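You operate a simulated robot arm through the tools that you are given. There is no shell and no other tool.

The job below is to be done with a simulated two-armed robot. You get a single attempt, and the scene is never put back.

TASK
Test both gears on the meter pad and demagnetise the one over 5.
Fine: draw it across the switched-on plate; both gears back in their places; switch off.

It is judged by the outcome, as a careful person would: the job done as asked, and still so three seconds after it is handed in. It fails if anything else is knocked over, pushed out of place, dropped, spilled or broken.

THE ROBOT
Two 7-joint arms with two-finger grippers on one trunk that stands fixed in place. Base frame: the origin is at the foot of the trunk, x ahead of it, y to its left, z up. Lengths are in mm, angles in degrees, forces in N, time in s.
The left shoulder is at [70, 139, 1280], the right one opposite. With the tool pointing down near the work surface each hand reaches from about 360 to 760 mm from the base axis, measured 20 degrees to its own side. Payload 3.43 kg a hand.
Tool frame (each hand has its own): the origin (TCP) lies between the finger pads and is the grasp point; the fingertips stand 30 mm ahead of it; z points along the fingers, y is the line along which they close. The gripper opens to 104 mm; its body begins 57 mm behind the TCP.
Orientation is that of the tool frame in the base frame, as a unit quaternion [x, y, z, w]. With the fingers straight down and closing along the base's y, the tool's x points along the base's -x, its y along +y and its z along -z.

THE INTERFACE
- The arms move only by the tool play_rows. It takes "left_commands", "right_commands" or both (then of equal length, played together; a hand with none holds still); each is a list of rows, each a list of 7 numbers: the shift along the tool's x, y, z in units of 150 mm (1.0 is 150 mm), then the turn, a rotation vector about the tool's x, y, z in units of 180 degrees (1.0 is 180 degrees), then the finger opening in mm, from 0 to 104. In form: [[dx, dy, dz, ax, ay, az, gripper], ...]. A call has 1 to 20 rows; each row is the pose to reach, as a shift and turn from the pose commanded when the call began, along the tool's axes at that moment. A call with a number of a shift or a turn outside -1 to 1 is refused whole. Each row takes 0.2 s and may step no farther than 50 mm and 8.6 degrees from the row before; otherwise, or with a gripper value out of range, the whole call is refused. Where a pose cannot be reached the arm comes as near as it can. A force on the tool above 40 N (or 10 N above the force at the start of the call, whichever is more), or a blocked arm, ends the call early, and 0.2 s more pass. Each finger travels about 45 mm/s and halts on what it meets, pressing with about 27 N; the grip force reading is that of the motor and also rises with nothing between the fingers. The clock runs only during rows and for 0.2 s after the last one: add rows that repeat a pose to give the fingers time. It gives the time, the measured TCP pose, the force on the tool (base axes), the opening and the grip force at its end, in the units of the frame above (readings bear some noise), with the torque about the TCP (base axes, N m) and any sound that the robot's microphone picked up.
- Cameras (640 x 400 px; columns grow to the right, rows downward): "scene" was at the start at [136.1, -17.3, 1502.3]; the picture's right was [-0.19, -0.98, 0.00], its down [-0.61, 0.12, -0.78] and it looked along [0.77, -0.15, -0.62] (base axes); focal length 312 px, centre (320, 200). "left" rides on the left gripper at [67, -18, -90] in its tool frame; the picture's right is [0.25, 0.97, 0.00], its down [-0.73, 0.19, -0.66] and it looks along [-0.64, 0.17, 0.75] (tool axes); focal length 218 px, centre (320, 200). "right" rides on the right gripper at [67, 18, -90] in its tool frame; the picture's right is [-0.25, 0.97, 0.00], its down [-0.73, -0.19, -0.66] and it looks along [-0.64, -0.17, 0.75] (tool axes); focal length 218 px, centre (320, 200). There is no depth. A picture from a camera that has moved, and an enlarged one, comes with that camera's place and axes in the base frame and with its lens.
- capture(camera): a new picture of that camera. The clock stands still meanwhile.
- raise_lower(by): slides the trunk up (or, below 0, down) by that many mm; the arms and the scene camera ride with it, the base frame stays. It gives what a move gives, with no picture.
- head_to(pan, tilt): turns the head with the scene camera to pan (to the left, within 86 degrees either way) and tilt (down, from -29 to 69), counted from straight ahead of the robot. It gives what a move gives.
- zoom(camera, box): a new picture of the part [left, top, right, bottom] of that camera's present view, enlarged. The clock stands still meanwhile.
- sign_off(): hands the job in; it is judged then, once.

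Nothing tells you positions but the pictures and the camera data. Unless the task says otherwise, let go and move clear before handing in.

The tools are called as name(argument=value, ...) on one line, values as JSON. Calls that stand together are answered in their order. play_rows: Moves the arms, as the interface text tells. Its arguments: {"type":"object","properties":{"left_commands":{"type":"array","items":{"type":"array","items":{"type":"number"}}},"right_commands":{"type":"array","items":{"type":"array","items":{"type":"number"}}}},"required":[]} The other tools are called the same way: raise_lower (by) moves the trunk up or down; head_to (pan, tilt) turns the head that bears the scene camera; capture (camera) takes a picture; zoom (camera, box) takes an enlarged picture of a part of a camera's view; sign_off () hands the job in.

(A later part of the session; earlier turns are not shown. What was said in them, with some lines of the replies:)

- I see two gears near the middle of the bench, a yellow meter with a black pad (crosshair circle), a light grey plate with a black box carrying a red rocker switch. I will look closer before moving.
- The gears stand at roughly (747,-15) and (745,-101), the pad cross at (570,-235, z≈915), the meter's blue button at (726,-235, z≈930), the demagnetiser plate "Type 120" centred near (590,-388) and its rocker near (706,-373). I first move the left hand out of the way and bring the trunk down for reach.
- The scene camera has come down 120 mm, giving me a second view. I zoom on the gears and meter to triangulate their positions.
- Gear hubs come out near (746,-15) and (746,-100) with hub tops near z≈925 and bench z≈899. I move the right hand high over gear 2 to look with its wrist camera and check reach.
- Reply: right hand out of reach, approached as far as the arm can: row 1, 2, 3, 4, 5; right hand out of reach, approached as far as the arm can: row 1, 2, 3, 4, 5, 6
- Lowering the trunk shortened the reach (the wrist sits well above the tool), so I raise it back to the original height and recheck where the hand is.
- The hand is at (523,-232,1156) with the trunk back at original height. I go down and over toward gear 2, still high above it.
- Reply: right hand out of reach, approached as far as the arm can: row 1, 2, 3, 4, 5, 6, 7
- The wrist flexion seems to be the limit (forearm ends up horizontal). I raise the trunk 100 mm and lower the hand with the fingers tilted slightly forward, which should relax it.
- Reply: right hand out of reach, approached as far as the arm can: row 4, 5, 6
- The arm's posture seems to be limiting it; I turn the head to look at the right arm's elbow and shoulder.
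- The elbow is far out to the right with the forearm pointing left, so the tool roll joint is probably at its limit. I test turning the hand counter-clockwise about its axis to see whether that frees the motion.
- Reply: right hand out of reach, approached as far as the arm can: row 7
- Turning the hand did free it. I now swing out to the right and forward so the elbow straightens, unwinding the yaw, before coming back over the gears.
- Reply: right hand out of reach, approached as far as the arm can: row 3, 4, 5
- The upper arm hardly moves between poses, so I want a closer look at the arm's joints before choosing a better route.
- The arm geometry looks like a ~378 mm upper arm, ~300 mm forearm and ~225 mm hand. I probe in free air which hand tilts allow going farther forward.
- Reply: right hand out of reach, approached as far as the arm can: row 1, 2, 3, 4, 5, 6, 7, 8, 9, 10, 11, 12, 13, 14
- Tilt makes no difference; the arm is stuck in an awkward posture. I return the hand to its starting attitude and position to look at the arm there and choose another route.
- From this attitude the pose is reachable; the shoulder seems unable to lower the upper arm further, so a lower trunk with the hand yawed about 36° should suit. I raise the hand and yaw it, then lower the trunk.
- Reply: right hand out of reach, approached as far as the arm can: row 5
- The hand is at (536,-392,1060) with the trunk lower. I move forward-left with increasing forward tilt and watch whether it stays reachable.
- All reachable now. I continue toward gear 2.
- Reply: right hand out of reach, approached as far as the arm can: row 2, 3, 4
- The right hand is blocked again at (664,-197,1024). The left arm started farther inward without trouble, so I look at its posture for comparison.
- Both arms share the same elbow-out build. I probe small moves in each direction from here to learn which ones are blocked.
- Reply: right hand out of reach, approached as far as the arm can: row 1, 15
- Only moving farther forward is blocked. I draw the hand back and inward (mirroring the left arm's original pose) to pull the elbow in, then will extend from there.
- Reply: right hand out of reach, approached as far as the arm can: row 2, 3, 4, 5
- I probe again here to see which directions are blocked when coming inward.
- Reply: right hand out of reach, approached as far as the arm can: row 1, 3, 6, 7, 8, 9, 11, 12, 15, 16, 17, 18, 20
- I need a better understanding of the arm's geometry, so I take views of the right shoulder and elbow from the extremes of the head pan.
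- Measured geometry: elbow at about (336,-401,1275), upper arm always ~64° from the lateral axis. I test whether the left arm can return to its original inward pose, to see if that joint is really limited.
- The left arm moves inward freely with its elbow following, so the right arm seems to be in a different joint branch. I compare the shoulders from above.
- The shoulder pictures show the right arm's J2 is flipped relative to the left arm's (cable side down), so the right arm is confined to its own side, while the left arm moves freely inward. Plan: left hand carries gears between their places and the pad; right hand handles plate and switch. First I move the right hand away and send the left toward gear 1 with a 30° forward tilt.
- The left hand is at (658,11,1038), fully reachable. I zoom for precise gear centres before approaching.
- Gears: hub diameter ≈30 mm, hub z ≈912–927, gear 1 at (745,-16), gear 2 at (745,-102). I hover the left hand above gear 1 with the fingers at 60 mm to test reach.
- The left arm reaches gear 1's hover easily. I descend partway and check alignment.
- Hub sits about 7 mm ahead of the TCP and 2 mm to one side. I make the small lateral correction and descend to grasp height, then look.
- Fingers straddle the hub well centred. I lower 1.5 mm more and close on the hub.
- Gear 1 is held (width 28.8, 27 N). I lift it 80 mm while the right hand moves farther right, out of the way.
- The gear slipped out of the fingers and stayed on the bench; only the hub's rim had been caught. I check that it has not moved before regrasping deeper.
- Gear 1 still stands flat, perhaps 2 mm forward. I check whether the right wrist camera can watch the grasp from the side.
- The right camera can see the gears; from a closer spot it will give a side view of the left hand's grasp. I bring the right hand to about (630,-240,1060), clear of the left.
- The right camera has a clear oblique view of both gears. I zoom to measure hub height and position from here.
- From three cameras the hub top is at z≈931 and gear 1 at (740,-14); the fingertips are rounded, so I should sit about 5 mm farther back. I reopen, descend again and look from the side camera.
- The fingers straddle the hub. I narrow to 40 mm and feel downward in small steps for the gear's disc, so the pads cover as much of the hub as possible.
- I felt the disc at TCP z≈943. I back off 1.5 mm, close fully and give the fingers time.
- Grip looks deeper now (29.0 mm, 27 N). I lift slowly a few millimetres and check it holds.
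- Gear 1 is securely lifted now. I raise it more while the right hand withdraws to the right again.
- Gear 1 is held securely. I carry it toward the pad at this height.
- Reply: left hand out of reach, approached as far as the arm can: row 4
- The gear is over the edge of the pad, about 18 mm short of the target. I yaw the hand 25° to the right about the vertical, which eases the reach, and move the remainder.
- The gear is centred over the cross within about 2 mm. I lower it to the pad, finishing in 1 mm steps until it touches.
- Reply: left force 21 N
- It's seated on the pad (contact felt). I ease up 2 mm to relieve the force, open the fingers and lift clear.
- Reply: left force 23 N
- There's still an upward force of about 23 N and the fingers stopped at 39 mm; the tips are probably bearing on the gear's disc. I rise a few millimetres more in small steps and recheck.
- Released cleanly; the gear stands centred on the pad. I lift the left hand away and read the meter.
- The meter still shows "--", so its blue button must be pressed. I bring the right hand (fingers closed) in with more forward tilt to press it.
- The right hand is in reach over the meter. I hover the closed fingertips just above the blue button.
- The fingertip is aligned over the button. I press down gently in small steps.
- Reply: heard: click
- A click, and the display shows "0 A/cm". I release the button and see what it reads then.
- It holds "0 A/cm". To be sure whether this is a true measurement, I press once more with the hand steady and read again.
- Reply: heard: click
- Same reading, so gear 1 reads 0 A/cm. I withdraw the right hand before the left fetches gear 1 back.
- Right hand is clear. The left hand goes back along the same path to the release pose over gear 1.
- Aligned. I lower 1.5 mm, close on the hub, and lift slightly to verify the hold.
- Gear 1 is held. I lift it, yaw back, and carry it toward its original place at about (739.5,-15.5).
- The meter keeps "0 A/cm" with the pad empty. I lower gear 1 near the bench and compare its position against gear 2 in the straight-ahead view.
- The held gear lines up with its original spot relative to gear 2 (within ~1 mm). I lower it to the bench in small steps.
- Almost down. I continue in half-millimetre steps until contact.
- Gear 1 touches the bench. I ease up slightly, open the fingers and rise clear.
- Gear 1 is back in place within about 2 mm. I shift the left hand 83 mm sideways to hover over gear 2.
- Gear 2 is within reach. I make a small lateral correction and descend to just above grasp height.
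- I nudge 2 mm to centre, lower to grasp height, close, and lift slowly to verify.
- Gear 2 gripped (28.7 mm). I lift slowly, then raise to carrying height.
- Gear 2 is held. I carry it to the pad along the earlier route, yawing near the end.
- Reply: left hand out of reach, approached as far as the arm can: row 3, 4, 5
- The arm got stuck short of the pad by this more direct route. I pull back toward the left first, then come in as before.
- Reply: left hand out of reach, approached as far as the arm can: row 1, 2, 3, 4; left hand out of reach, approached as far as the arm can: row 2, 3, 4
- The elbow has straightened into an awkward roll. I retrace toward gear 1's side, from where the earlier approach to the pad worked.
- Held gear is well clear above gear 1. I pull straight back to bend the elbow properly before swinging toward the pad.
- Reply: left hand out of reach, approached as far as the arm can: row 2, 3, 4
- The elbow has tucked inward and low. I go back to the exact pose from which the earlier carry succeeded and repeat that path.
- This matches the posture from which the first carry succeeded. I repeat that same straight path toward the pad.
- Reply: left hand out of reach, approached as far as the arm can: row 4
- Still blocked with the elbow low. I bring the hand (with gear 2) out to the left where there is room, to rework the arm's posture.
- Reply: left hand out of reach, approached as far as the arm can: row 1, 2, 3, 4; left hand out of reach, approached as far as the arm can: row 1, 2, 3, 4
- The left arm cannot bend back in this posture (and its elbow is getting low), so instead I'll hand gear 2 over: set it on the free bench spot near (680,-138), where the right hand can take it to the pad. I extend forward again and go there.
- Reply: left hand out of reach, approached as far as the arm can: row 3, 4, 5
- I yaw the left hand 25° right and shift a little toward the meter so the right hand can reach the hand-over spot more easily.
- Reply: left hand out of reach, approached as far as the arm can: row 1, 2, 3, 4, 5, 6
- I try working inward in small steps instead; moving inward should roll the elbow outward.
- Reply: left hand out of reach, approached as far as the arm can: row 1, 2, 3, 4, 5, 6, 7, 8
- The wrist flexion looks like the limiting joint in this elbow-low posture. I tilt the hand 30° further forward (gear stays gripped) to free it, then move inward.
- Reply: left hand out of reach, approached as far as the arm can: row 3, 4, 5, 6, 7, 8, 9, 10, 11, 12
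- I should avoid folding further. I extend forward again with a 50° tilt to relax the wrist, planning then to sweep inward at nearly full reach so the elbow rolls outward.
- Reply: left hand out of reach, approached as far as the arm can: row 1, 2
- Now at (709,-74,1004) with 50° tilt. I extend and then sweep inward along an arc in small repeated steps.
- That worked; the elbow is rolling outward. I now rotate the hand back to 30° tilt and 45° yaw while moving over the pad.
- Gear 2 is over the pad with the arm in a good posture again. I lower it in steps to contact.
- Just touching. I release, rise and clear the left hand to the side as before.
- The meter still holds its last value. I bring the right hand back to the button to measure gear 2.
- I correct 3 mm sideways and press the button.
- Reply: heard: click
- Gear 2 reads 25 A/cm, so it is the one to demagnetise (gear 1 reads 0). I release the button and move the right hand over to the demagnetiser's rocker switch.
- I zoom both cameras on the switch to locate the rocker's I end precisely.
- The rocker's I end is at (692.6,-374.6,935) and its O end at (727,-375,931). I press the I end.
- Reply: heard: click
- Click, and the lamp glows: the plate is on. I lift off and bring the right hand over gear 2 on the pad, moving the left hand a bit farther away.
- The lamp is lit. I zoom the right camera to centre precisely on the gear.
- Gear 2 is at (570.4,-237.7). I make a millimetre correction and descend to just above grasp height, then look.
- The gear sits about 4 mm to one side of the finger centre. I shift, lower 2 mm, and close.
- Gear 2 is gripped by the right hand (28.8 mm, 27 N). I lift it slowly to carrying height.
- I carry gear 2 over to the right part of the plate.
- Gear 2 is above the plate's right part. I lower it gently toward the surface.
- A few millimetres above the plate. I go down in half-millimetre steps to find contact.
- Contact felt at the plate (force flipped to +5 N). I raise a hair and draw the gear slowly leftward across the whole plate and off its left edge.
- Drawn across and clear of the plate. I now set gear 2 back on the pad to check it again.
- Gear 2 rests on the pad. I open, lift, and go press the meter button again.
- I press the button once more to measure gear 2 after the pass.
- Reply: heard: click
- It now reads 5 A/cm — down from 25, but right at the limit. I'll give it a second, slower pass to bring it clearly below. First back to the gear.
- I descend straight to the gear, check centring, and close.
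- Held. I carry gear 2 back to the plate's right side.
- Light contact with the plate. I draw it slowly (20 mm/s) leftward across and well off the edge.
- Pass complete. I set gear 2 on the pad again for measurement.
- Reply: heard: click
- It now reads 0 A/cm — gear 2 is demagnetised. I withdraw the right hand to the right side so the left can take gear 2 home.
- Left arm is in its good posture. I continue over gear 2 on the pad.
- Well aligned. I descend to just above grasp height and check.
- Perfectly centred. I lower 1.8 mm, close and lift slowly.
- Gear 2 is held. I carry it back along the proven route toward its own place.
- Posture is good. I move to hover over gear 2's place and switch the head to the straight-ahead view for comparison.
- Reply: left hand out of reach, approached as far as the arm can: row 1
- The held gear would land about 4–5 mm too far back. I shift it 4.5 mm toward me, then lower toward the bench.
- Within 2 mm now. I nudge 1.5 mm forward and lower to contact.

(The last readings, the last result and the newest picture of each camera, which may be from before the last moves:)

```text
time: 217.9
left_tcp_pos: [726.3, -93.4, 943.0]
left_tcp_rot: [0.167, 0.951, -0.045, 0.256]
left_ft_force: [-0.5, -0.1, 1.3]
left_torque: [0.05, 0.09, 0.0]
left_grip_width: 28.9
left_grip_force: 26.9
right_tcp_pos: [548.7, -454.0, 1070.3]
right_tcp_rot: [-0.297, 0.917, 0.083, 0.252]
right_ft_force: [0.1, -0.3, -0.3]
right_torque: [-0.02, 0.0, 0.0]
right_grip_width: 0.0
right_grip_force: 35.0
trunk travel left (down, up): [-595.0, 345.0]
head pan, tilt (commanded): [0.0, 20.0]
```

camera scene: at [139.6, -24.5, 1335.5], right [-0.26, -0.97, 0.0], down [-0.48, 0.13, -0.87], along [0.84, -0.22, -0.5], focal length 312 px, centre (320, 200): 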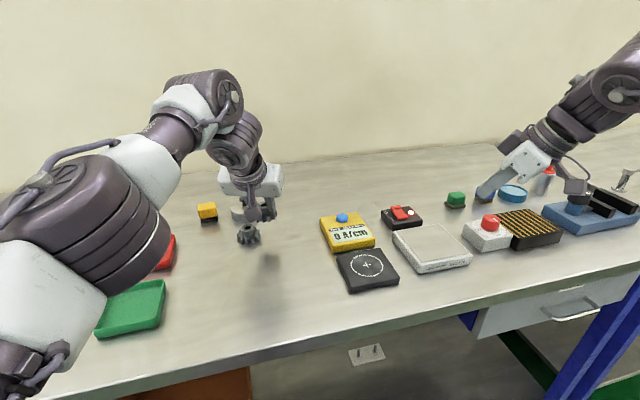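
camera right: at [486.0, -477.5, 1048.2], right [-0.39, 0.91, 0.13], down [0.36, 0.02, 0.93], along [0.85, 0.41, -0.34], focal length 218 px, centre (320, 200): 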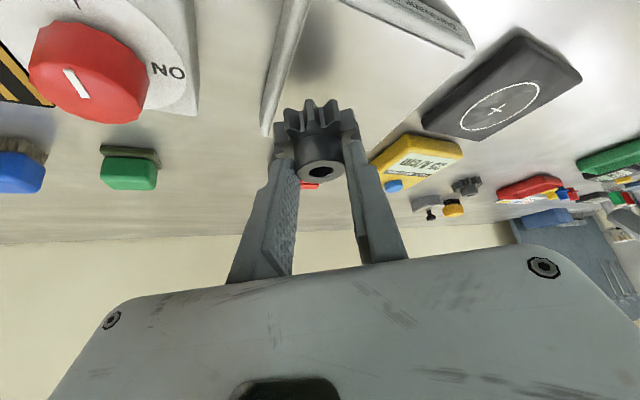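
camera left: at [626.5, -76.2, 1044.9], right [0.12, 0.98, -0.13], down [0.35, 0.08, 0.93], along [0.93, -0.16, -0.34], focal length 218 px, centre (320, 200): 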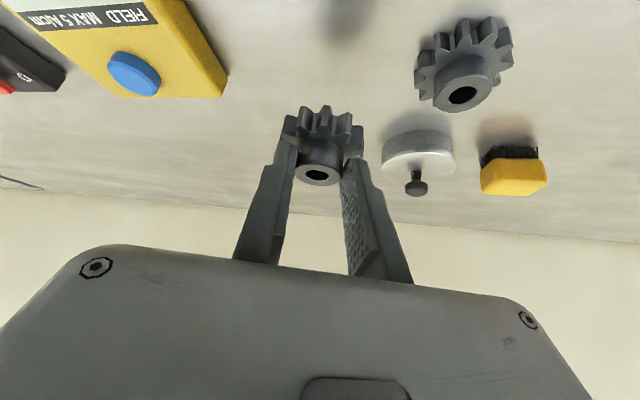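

Gear 2 touches the bench. I release and lift clear.

play_rows(left_commands=[[0, 0, 0, 0, 0, 0, 30], [0, 0, 0, 0, 0, 0, 46], [0, 0, 0, 0, 0, 0, 46], [-0.0067, 0, -0.0115, 0, 0, 0, 46], [-0.0267, 0, -0.0462, 0, 0, 0, 46], [-0.06, 0, -0.1039, 0, 0, 0, 46], [-0.1, 0, -0.1732, 0, 0, 0, 46], [-0.1667, 0, -0.2887, 0, 0, 0, 46], [-0.2, 0, -0.3464, 0, 0, 0, 46]])

zoom(camera="scene", box=[290, 260, 402, 330])

capture(camera="scene")

```text
time: 219.9
left_tcp_pos: [723.3, -93.7, 1001.0]
left_tcp_rot: [0.167, 0.951, -0.045, 0.255]
left_ft_force: [0.7, 0.0, -0.6]
left_torque: [0.0, 0.03, 0.03]
left_grip_width: 45.8
left_grip_force: 0.1
right_tcp_pos: [548.4, -454.5, 1069.0]
right_tcp_rot: [-0.297, 0.917, 0.084, 0.253]
right_ft_force: [0.3, -0.9, 0.0]
right_torque: [0.02, -0.01, 0.0]
right_grip_width: 0.0
right_grip_force: 34.6
trunk travel left (down, up): [-595.0, 345.0]
head pan, tilt (commanded): [0.0, 20.0]
```

```text
5.71 times, centred on (346, 295) of scene
camera zoom: at [144.8, -0.7, 1351.6], right [0.0, -1.0, 0.0], down [-0.34, 0.0, -0.94], along [0.94, 0.0, -0.34], focal length 1784 px, centre (171, -343)
```

zoom: 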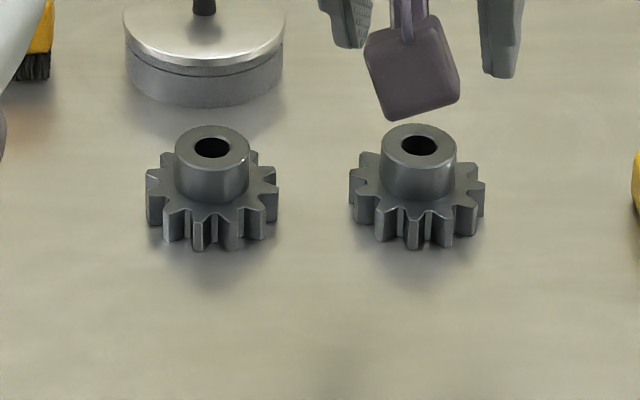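

```text
taken
camera scene: at [144.8, -0.7, 1351.6], right [0.0, -1.0, 0.0], down [-0.34, 0.0, -0.94], along [0.94, 0.0, -0.34], focal length 312 px, centre (320, 200)
```

scene: 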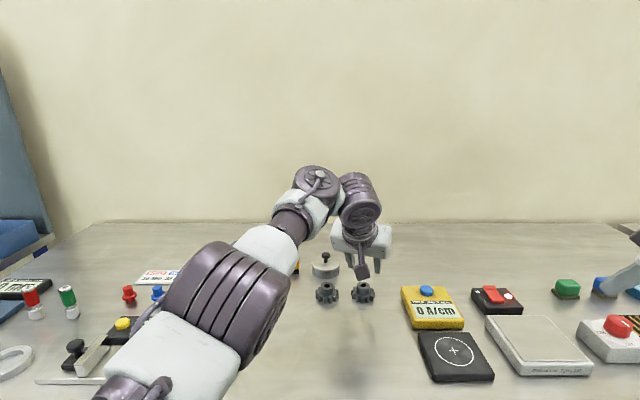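

Gear 2 is back in its place (within ~2 mm). Now I bring the right hand over the rocker's O end to switch the plate off.

play_rows(right_commands=[[-0.135, -0.058, 0.182, 0, -0.0135, 0, 0], [-0.271, -0.117, 0.363, 0, -0.027, 0, 0], [-0.406, -0.175, 0.545, 0, -0.0403, 0, 0]])

play_rows(right_commands=[[-0.091, -0.034, 0.189, 0, -0.0133, 0, 0], [-0.182, -0.067, 0.377, 0, -0.0267, 0, 0], [-0.273, -0.101, 0.566, 0, -0.04, 0, 0], [-0.273, -0.101, 0.566, 0, -0.04, 0, 0]])

head_to(pan=-15, tilt=30)

zoom(camera="scene", box=[370, 185, 450, 245])

zoom(camera="right", box=[190, 30, 410, 170])

```text
time: 220.7
left_tcp_pos: [727.2, -94.1, 1001.1]
left_tcp_rot: [0.168, 0.952, -0.045, 0.254]
left_ft_force: [1.0, 0.5, -0.3]
left_torque: [0.01, 0.02, -0.01]
left_grip_width: 45.9
left_grip_force: 0.1
right_tcp_pos: [642.9, -420.2, 1028.6]
right_tcp_rot: [-0.291, 0.9, 0.102, 0.309]
right_ft_force: [0.2, 0.5, -0.1]
right_torque: [0.0, 0.03, 0.01]
right_grip_width: 0.0
right_grip_force: 34.4
trunk travel left (down, up): [-595.0, 345.0]
head pan, tilt (commanded): [0.0, 20.0]
```

```text
time: 221.7
left_tcp_pos: [725.0, -94.4, 1002.4]
left_tcp_rot: [0.166, 0.952, -0.045, 0.255]
left_ft_force: [0.0, 0.1, -0.2]
left_torque: [0.0, 0.0, 0.07]
left_grip_width: 46.0
left_grip_force: 0.1
right_tcp_pos: [718.6, -381.9, 988.8]
right_tcp_rot: [-0.285, 0.878, 0.12, 0.366]
right_ft_force: [-0.5, -0.4, 0.7]
right_torque: [0.01, 0.01, -0.03]
right_grip_width: 0.0
right_grip_force: 34.4
trunk travel left (down, up): [-595.0, 345.0]
head pan, tilt (commanded): [0.0, 20.0]
```

```text
time: 222.5
left_tcp_pos: [724.8, -93.4, 1000.9]
left_tcp_rot: [0.168, 0.951, -0.044, 0.255]
left_ft_force: [0.2, 0.0, -0.4]
left_torque: [0.0, 0.02, 0.01]
left_grip_width: 46.1
left_grip_force: 0.1
right_tcp_pos: [718.6, -381.7, 987.9]
right_tcp_rot: [-0.285, 0.878, 0.12, 0.364]
right_ft_force: [-0.6, 0.6, -0.1]
right_torque: [-0.01, 0.0, 0.0]
right_grip_width: 0.0
right_grip_force: 35.0
trunk travel left (down, up): [-595.0, 345.0]
head pan, tilt (commanded): [-15.0, 30.0]
```

```text
6.67 times, centred on (410, 215) of scene
camera zoom: at [139.3, -23.9, 1335.6], right [-0.26, -0.97, 0.0], down [-0.48, 0.13, -0.87], along [0.84, -0.22, -0.5], focal length 2082 px, centre (-280, 100)
```

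zoom: 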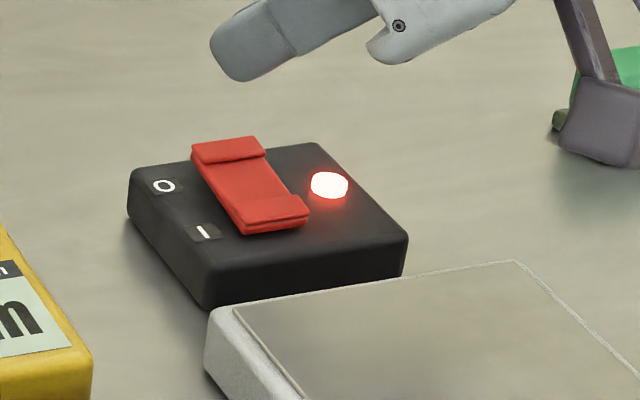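

```text
2.86 times, centred on (300, 100) of right
camera zoom: at [618.2, -431.1, 1003.6], right [-0.42, 0.89, 0.18], down [0.15, -0.13, 0.98], along [0.89, 0.44, -0.08], focal length 624 px, centre (377, 486)
```

zoom: 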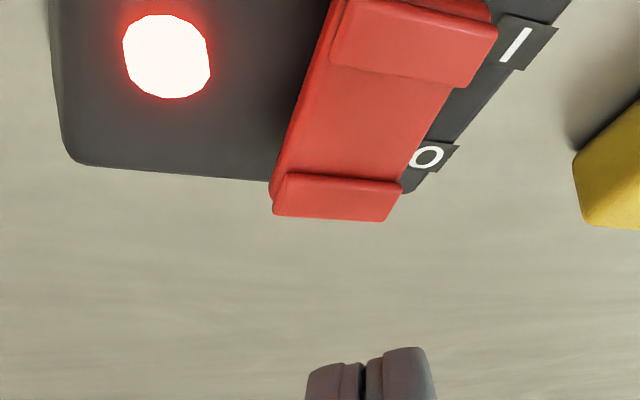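

The O end is at (724,-376,935.5). I press it down to switch off.

play_rows(right_commands=[[0.021, 0.0086, -0.021, 0, 0, 0, 0], [0.0915, 0.0086, 0.05, 0, 0, 0, 0], [0.1338, 0.0086, 0.0925, 0, 0, 0, 0], [0.1573, 0.0086, 0.1162, 0, 0, 0, 0], [0.1714, 0.0086, 0.1304, 0, 0, 0, 0], [0.1808, 0.0086, 0.1398, 0, 0, 0, 0], [0.1902, 0.0086, 0.1493, 0, 0, 0, 0]])

zoom(camera="scene", box=[370, 185, 450, 245])

```text
time: 224.1
left_tcp_pos: [724.4, -93.4, 1002.9]
left_tcp_rot: [0.167, 0.952, -0.044, 0.255]
left_ft_force: [0.2, 0.7, -0.4]
left_torque: [0.02, 0.01, -0.01]
left_grip_width: 46.3
left_grip_force: 0.1
right_tcp_pos: [713.6, -381.8, 955.4]
right_tcp_rot: [-0.285, 0.878, 0.119, 0.366]
right_ft_force: [0.7, -0.5, 5.1]
right_torque: [0.0, -0.07, 0.04]
right_grip_width: 0.0
right_grip_force: 34.1
trunk travel left (down, up): [-595.0, 345.0]
head pan, tilt (commanded): [-15.0, 30.0]
heard: click
```

```text
6.67 times, centred on (410, 215) of scene
camera zoom: at [138.5, -23.8, 1335.7], right [-0.26, -0.97, 0.0], down [-0.48, 0.13, -0.87], along [0.84, -0.22, -0.5], focal length 2082 px, centre (-280, 100)
```

zoom: 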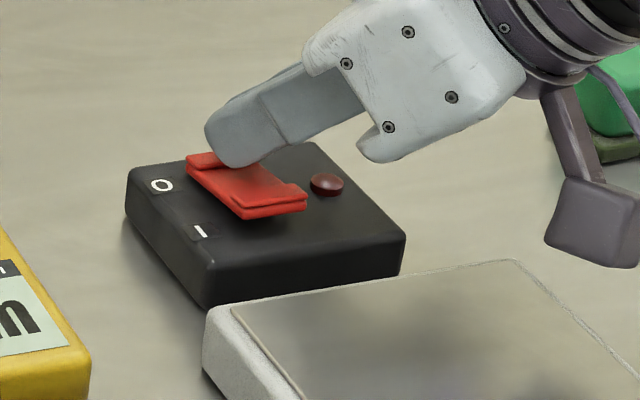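

Click, and the lamp is out: the plate is off. I lift the right hand away and raise the left hand clear of the gears.

play_rows(right_commands=[[-0.047, 0, -0.0473, 0, 0, 0, 0], [-0.1645, 0, -0.1656, 0, 0, 0, 0], [-0.098, 0.034, -0.363, 0, 0, 0, 0], [-0.031, 0.069, -0.561, 0, 0, 0, 0], [0.036, 0.103, -0.759, 0, 0, 0, 0]], left_commands=[[-0.0533, 0, -0.0924, 0, 0, 0, 46], [-0.1067, 0, -0.1848, 0, 0, 0, 46], [-0.16, 0, -0.2771, 0, 0, 0, 46], [-0.2133, 0, -0.3695, 0, 0, 0, 46], [-0.2667, 0, -0.4619, 0, 0, 0, 46]])

capture(camera="scene")

zoom(camera="scene", box=[310, 180, 480, 300])

```text
time: 225.3
left_tcp_pos: [723.6, -95.3, 1083.4]
left_tcp_rot: [0.167, 0.951, -0.045, 0.255]
left_ft_force: [0.8, 0.7, 0.0]
left_torque: [-0.02, -0.01, -0.02]
left_grip_width: 46.0
left_grip_force: 0.1
right_tcp_pos: [634.5, -420.3, 1031.0]
right_tcp_rot: [-0.284, 0.878, 0.12, 0.366]
right_ft_force: [0.2, 0.5, -0.1]
right_torque: [-0.02, -0.02, -0.01]
right_grip_width: 0.0
right_grip_force: 34.7
trunk travel left (down, up): [-595.0, 345.0]
head pan, tilt (commanded): [-15.0, 30.0]
```

```text
taken
camera scene: at [137.2, -24.4, 1335.8], right [-0.26, -0.97, 0.0], down [-0.48, 0.13, -0.87], along [0.84, -0.22, -0.5], focal length 312 px, centre (320, 200)
```

scene: 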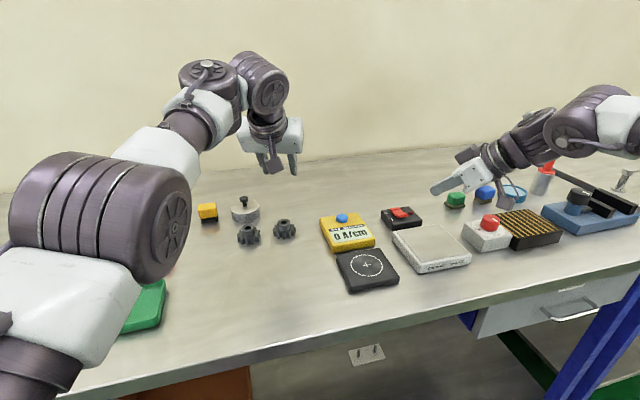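

```text
3.33 times, centred on (395, 240) of scene
camera zoom: at [137.2, -24.4, 1335.8], right [-0.26, -0.97, 0.0], down [-0.48, 0.13, -0.87], along [0.84, -0.22, -0.5], focal length 1041 px, centre (70, 67)
```

zoom: 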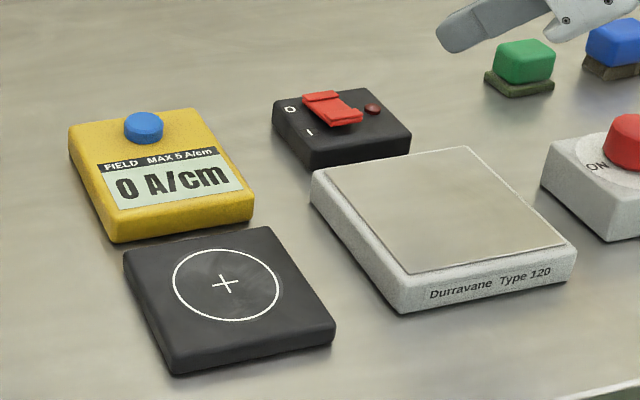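

The plate is off, meter and pad are in place. I check the left part of the bench too.

head_to(pan=25, tilt=35)

capture(camera="scene")

capture(camera="left")

capture(camera="right")

```text
time: 226.3
left_tcp_pos: [725.6, -95.0, 1082.5]
left_tcp_rot: [0.168, 0.951, -0.045, 0.255]
left_ft_force: [0.1, 0.6, 0.3]
left_torque: [0.02, -0.01, 0.01]
left_grip_width: 45.9
left_grip_force: 0.0
right_tcp_pos: [636.3, -420.0, 1030.9]
right_tcp_rot: [-0.285, 0.878, 0.12, 0.365]
right_ft_force: [1.0, 0.2, 0.3]
right_torque: [0.0, -0.03, -0.04]
right_grip_width: 0.0
right_grip_force: 34.4
trunk travel left (down, up): [-595.0, 345.0]
head pan, tilt (commanded): [25.0, 35.0]
```

```text
taken
camera scene: at [131.4, 36.5, 1327.8], right [0.42, -0.91, 0.0], down [-0.52, -0.24, -0.82], along [0.74, 0.35, -0.57], focal length 312 px, centre (320, 200)
```

scene: 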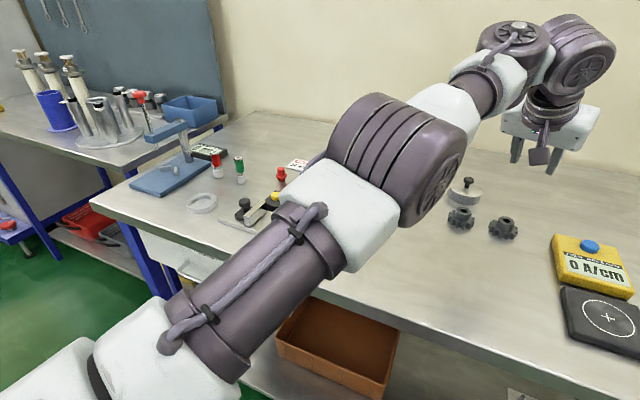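

```text
taken
camera left: at [622.9, -76.1, 1125.2], right [0.12, 0.98, -0.13], down [0.35, 0.08, 0.93], along [0.93, -0.16, -0.34], focal length 218 px, centre (320, 200)
```

left: 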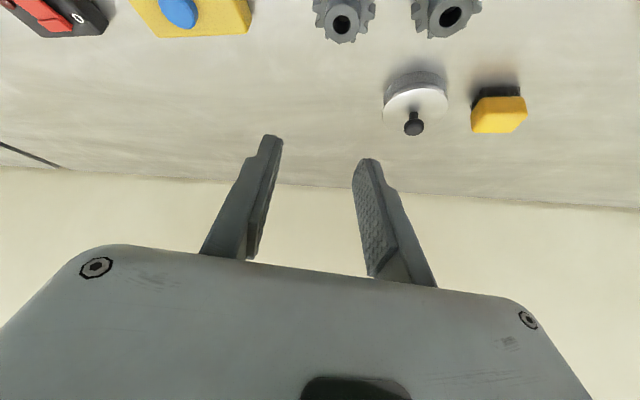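

```text
taken
camera right: at [535.5, -469.4, 1046.1], right [-0.42, 0.89, 0.18], down [0.15, -0.13, 0.98], along [0.89, 0.44, -0.08], focal length 218 px, centre (320, 200)
```

right: 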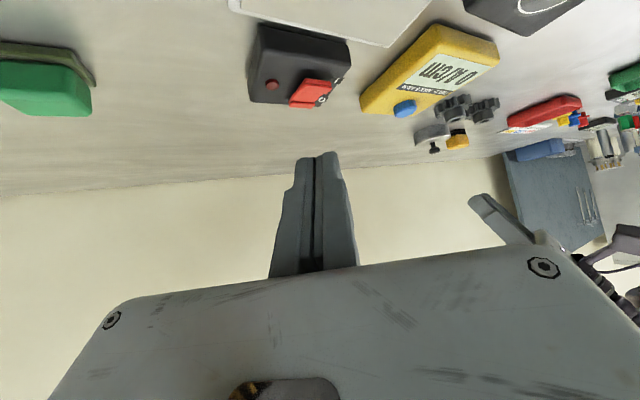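

Both gears were tested: gear 1 reads 0 A/cm, and gear 2 read 25. Two passes over the switched-on plate brought gear 2 down to 0. Both gears stand back in their places within about 2–3 mm, the plate is off with its lamp dark, and both hands are clear, so I hand the job in.

sign_off()

```text
The job is handed in.
```

The job is done and handed in: gear 2 was the magnetised one, and it now reads 0 A/cm.

- **Test:** gear 1 read 0 A/cm on the meter pad. Gear 2 read 25 A/cm, over the limit of 5.
- **Demagnetising:** I drew gear 2 across the switched-on plate twice. The first pass brought it to 5 A/cm, right at the limit, so I made a second, slower pass that brought it to 0.
- **Gears back:** both stand in their original places to within about 2–3 mm.
- **Switch:** the plate is off and its lamp is out. I switched it off only after gear 2 was back in its place.

On the first try, gear 1 slipped from the fingers before it left the bench. It stayed upright, moving about 2 mm. In the final pictures nothing I could see was knocked over or moved. The left arm hid the tray corner of the bench then, though it looked undisturbed in earlier pictures.
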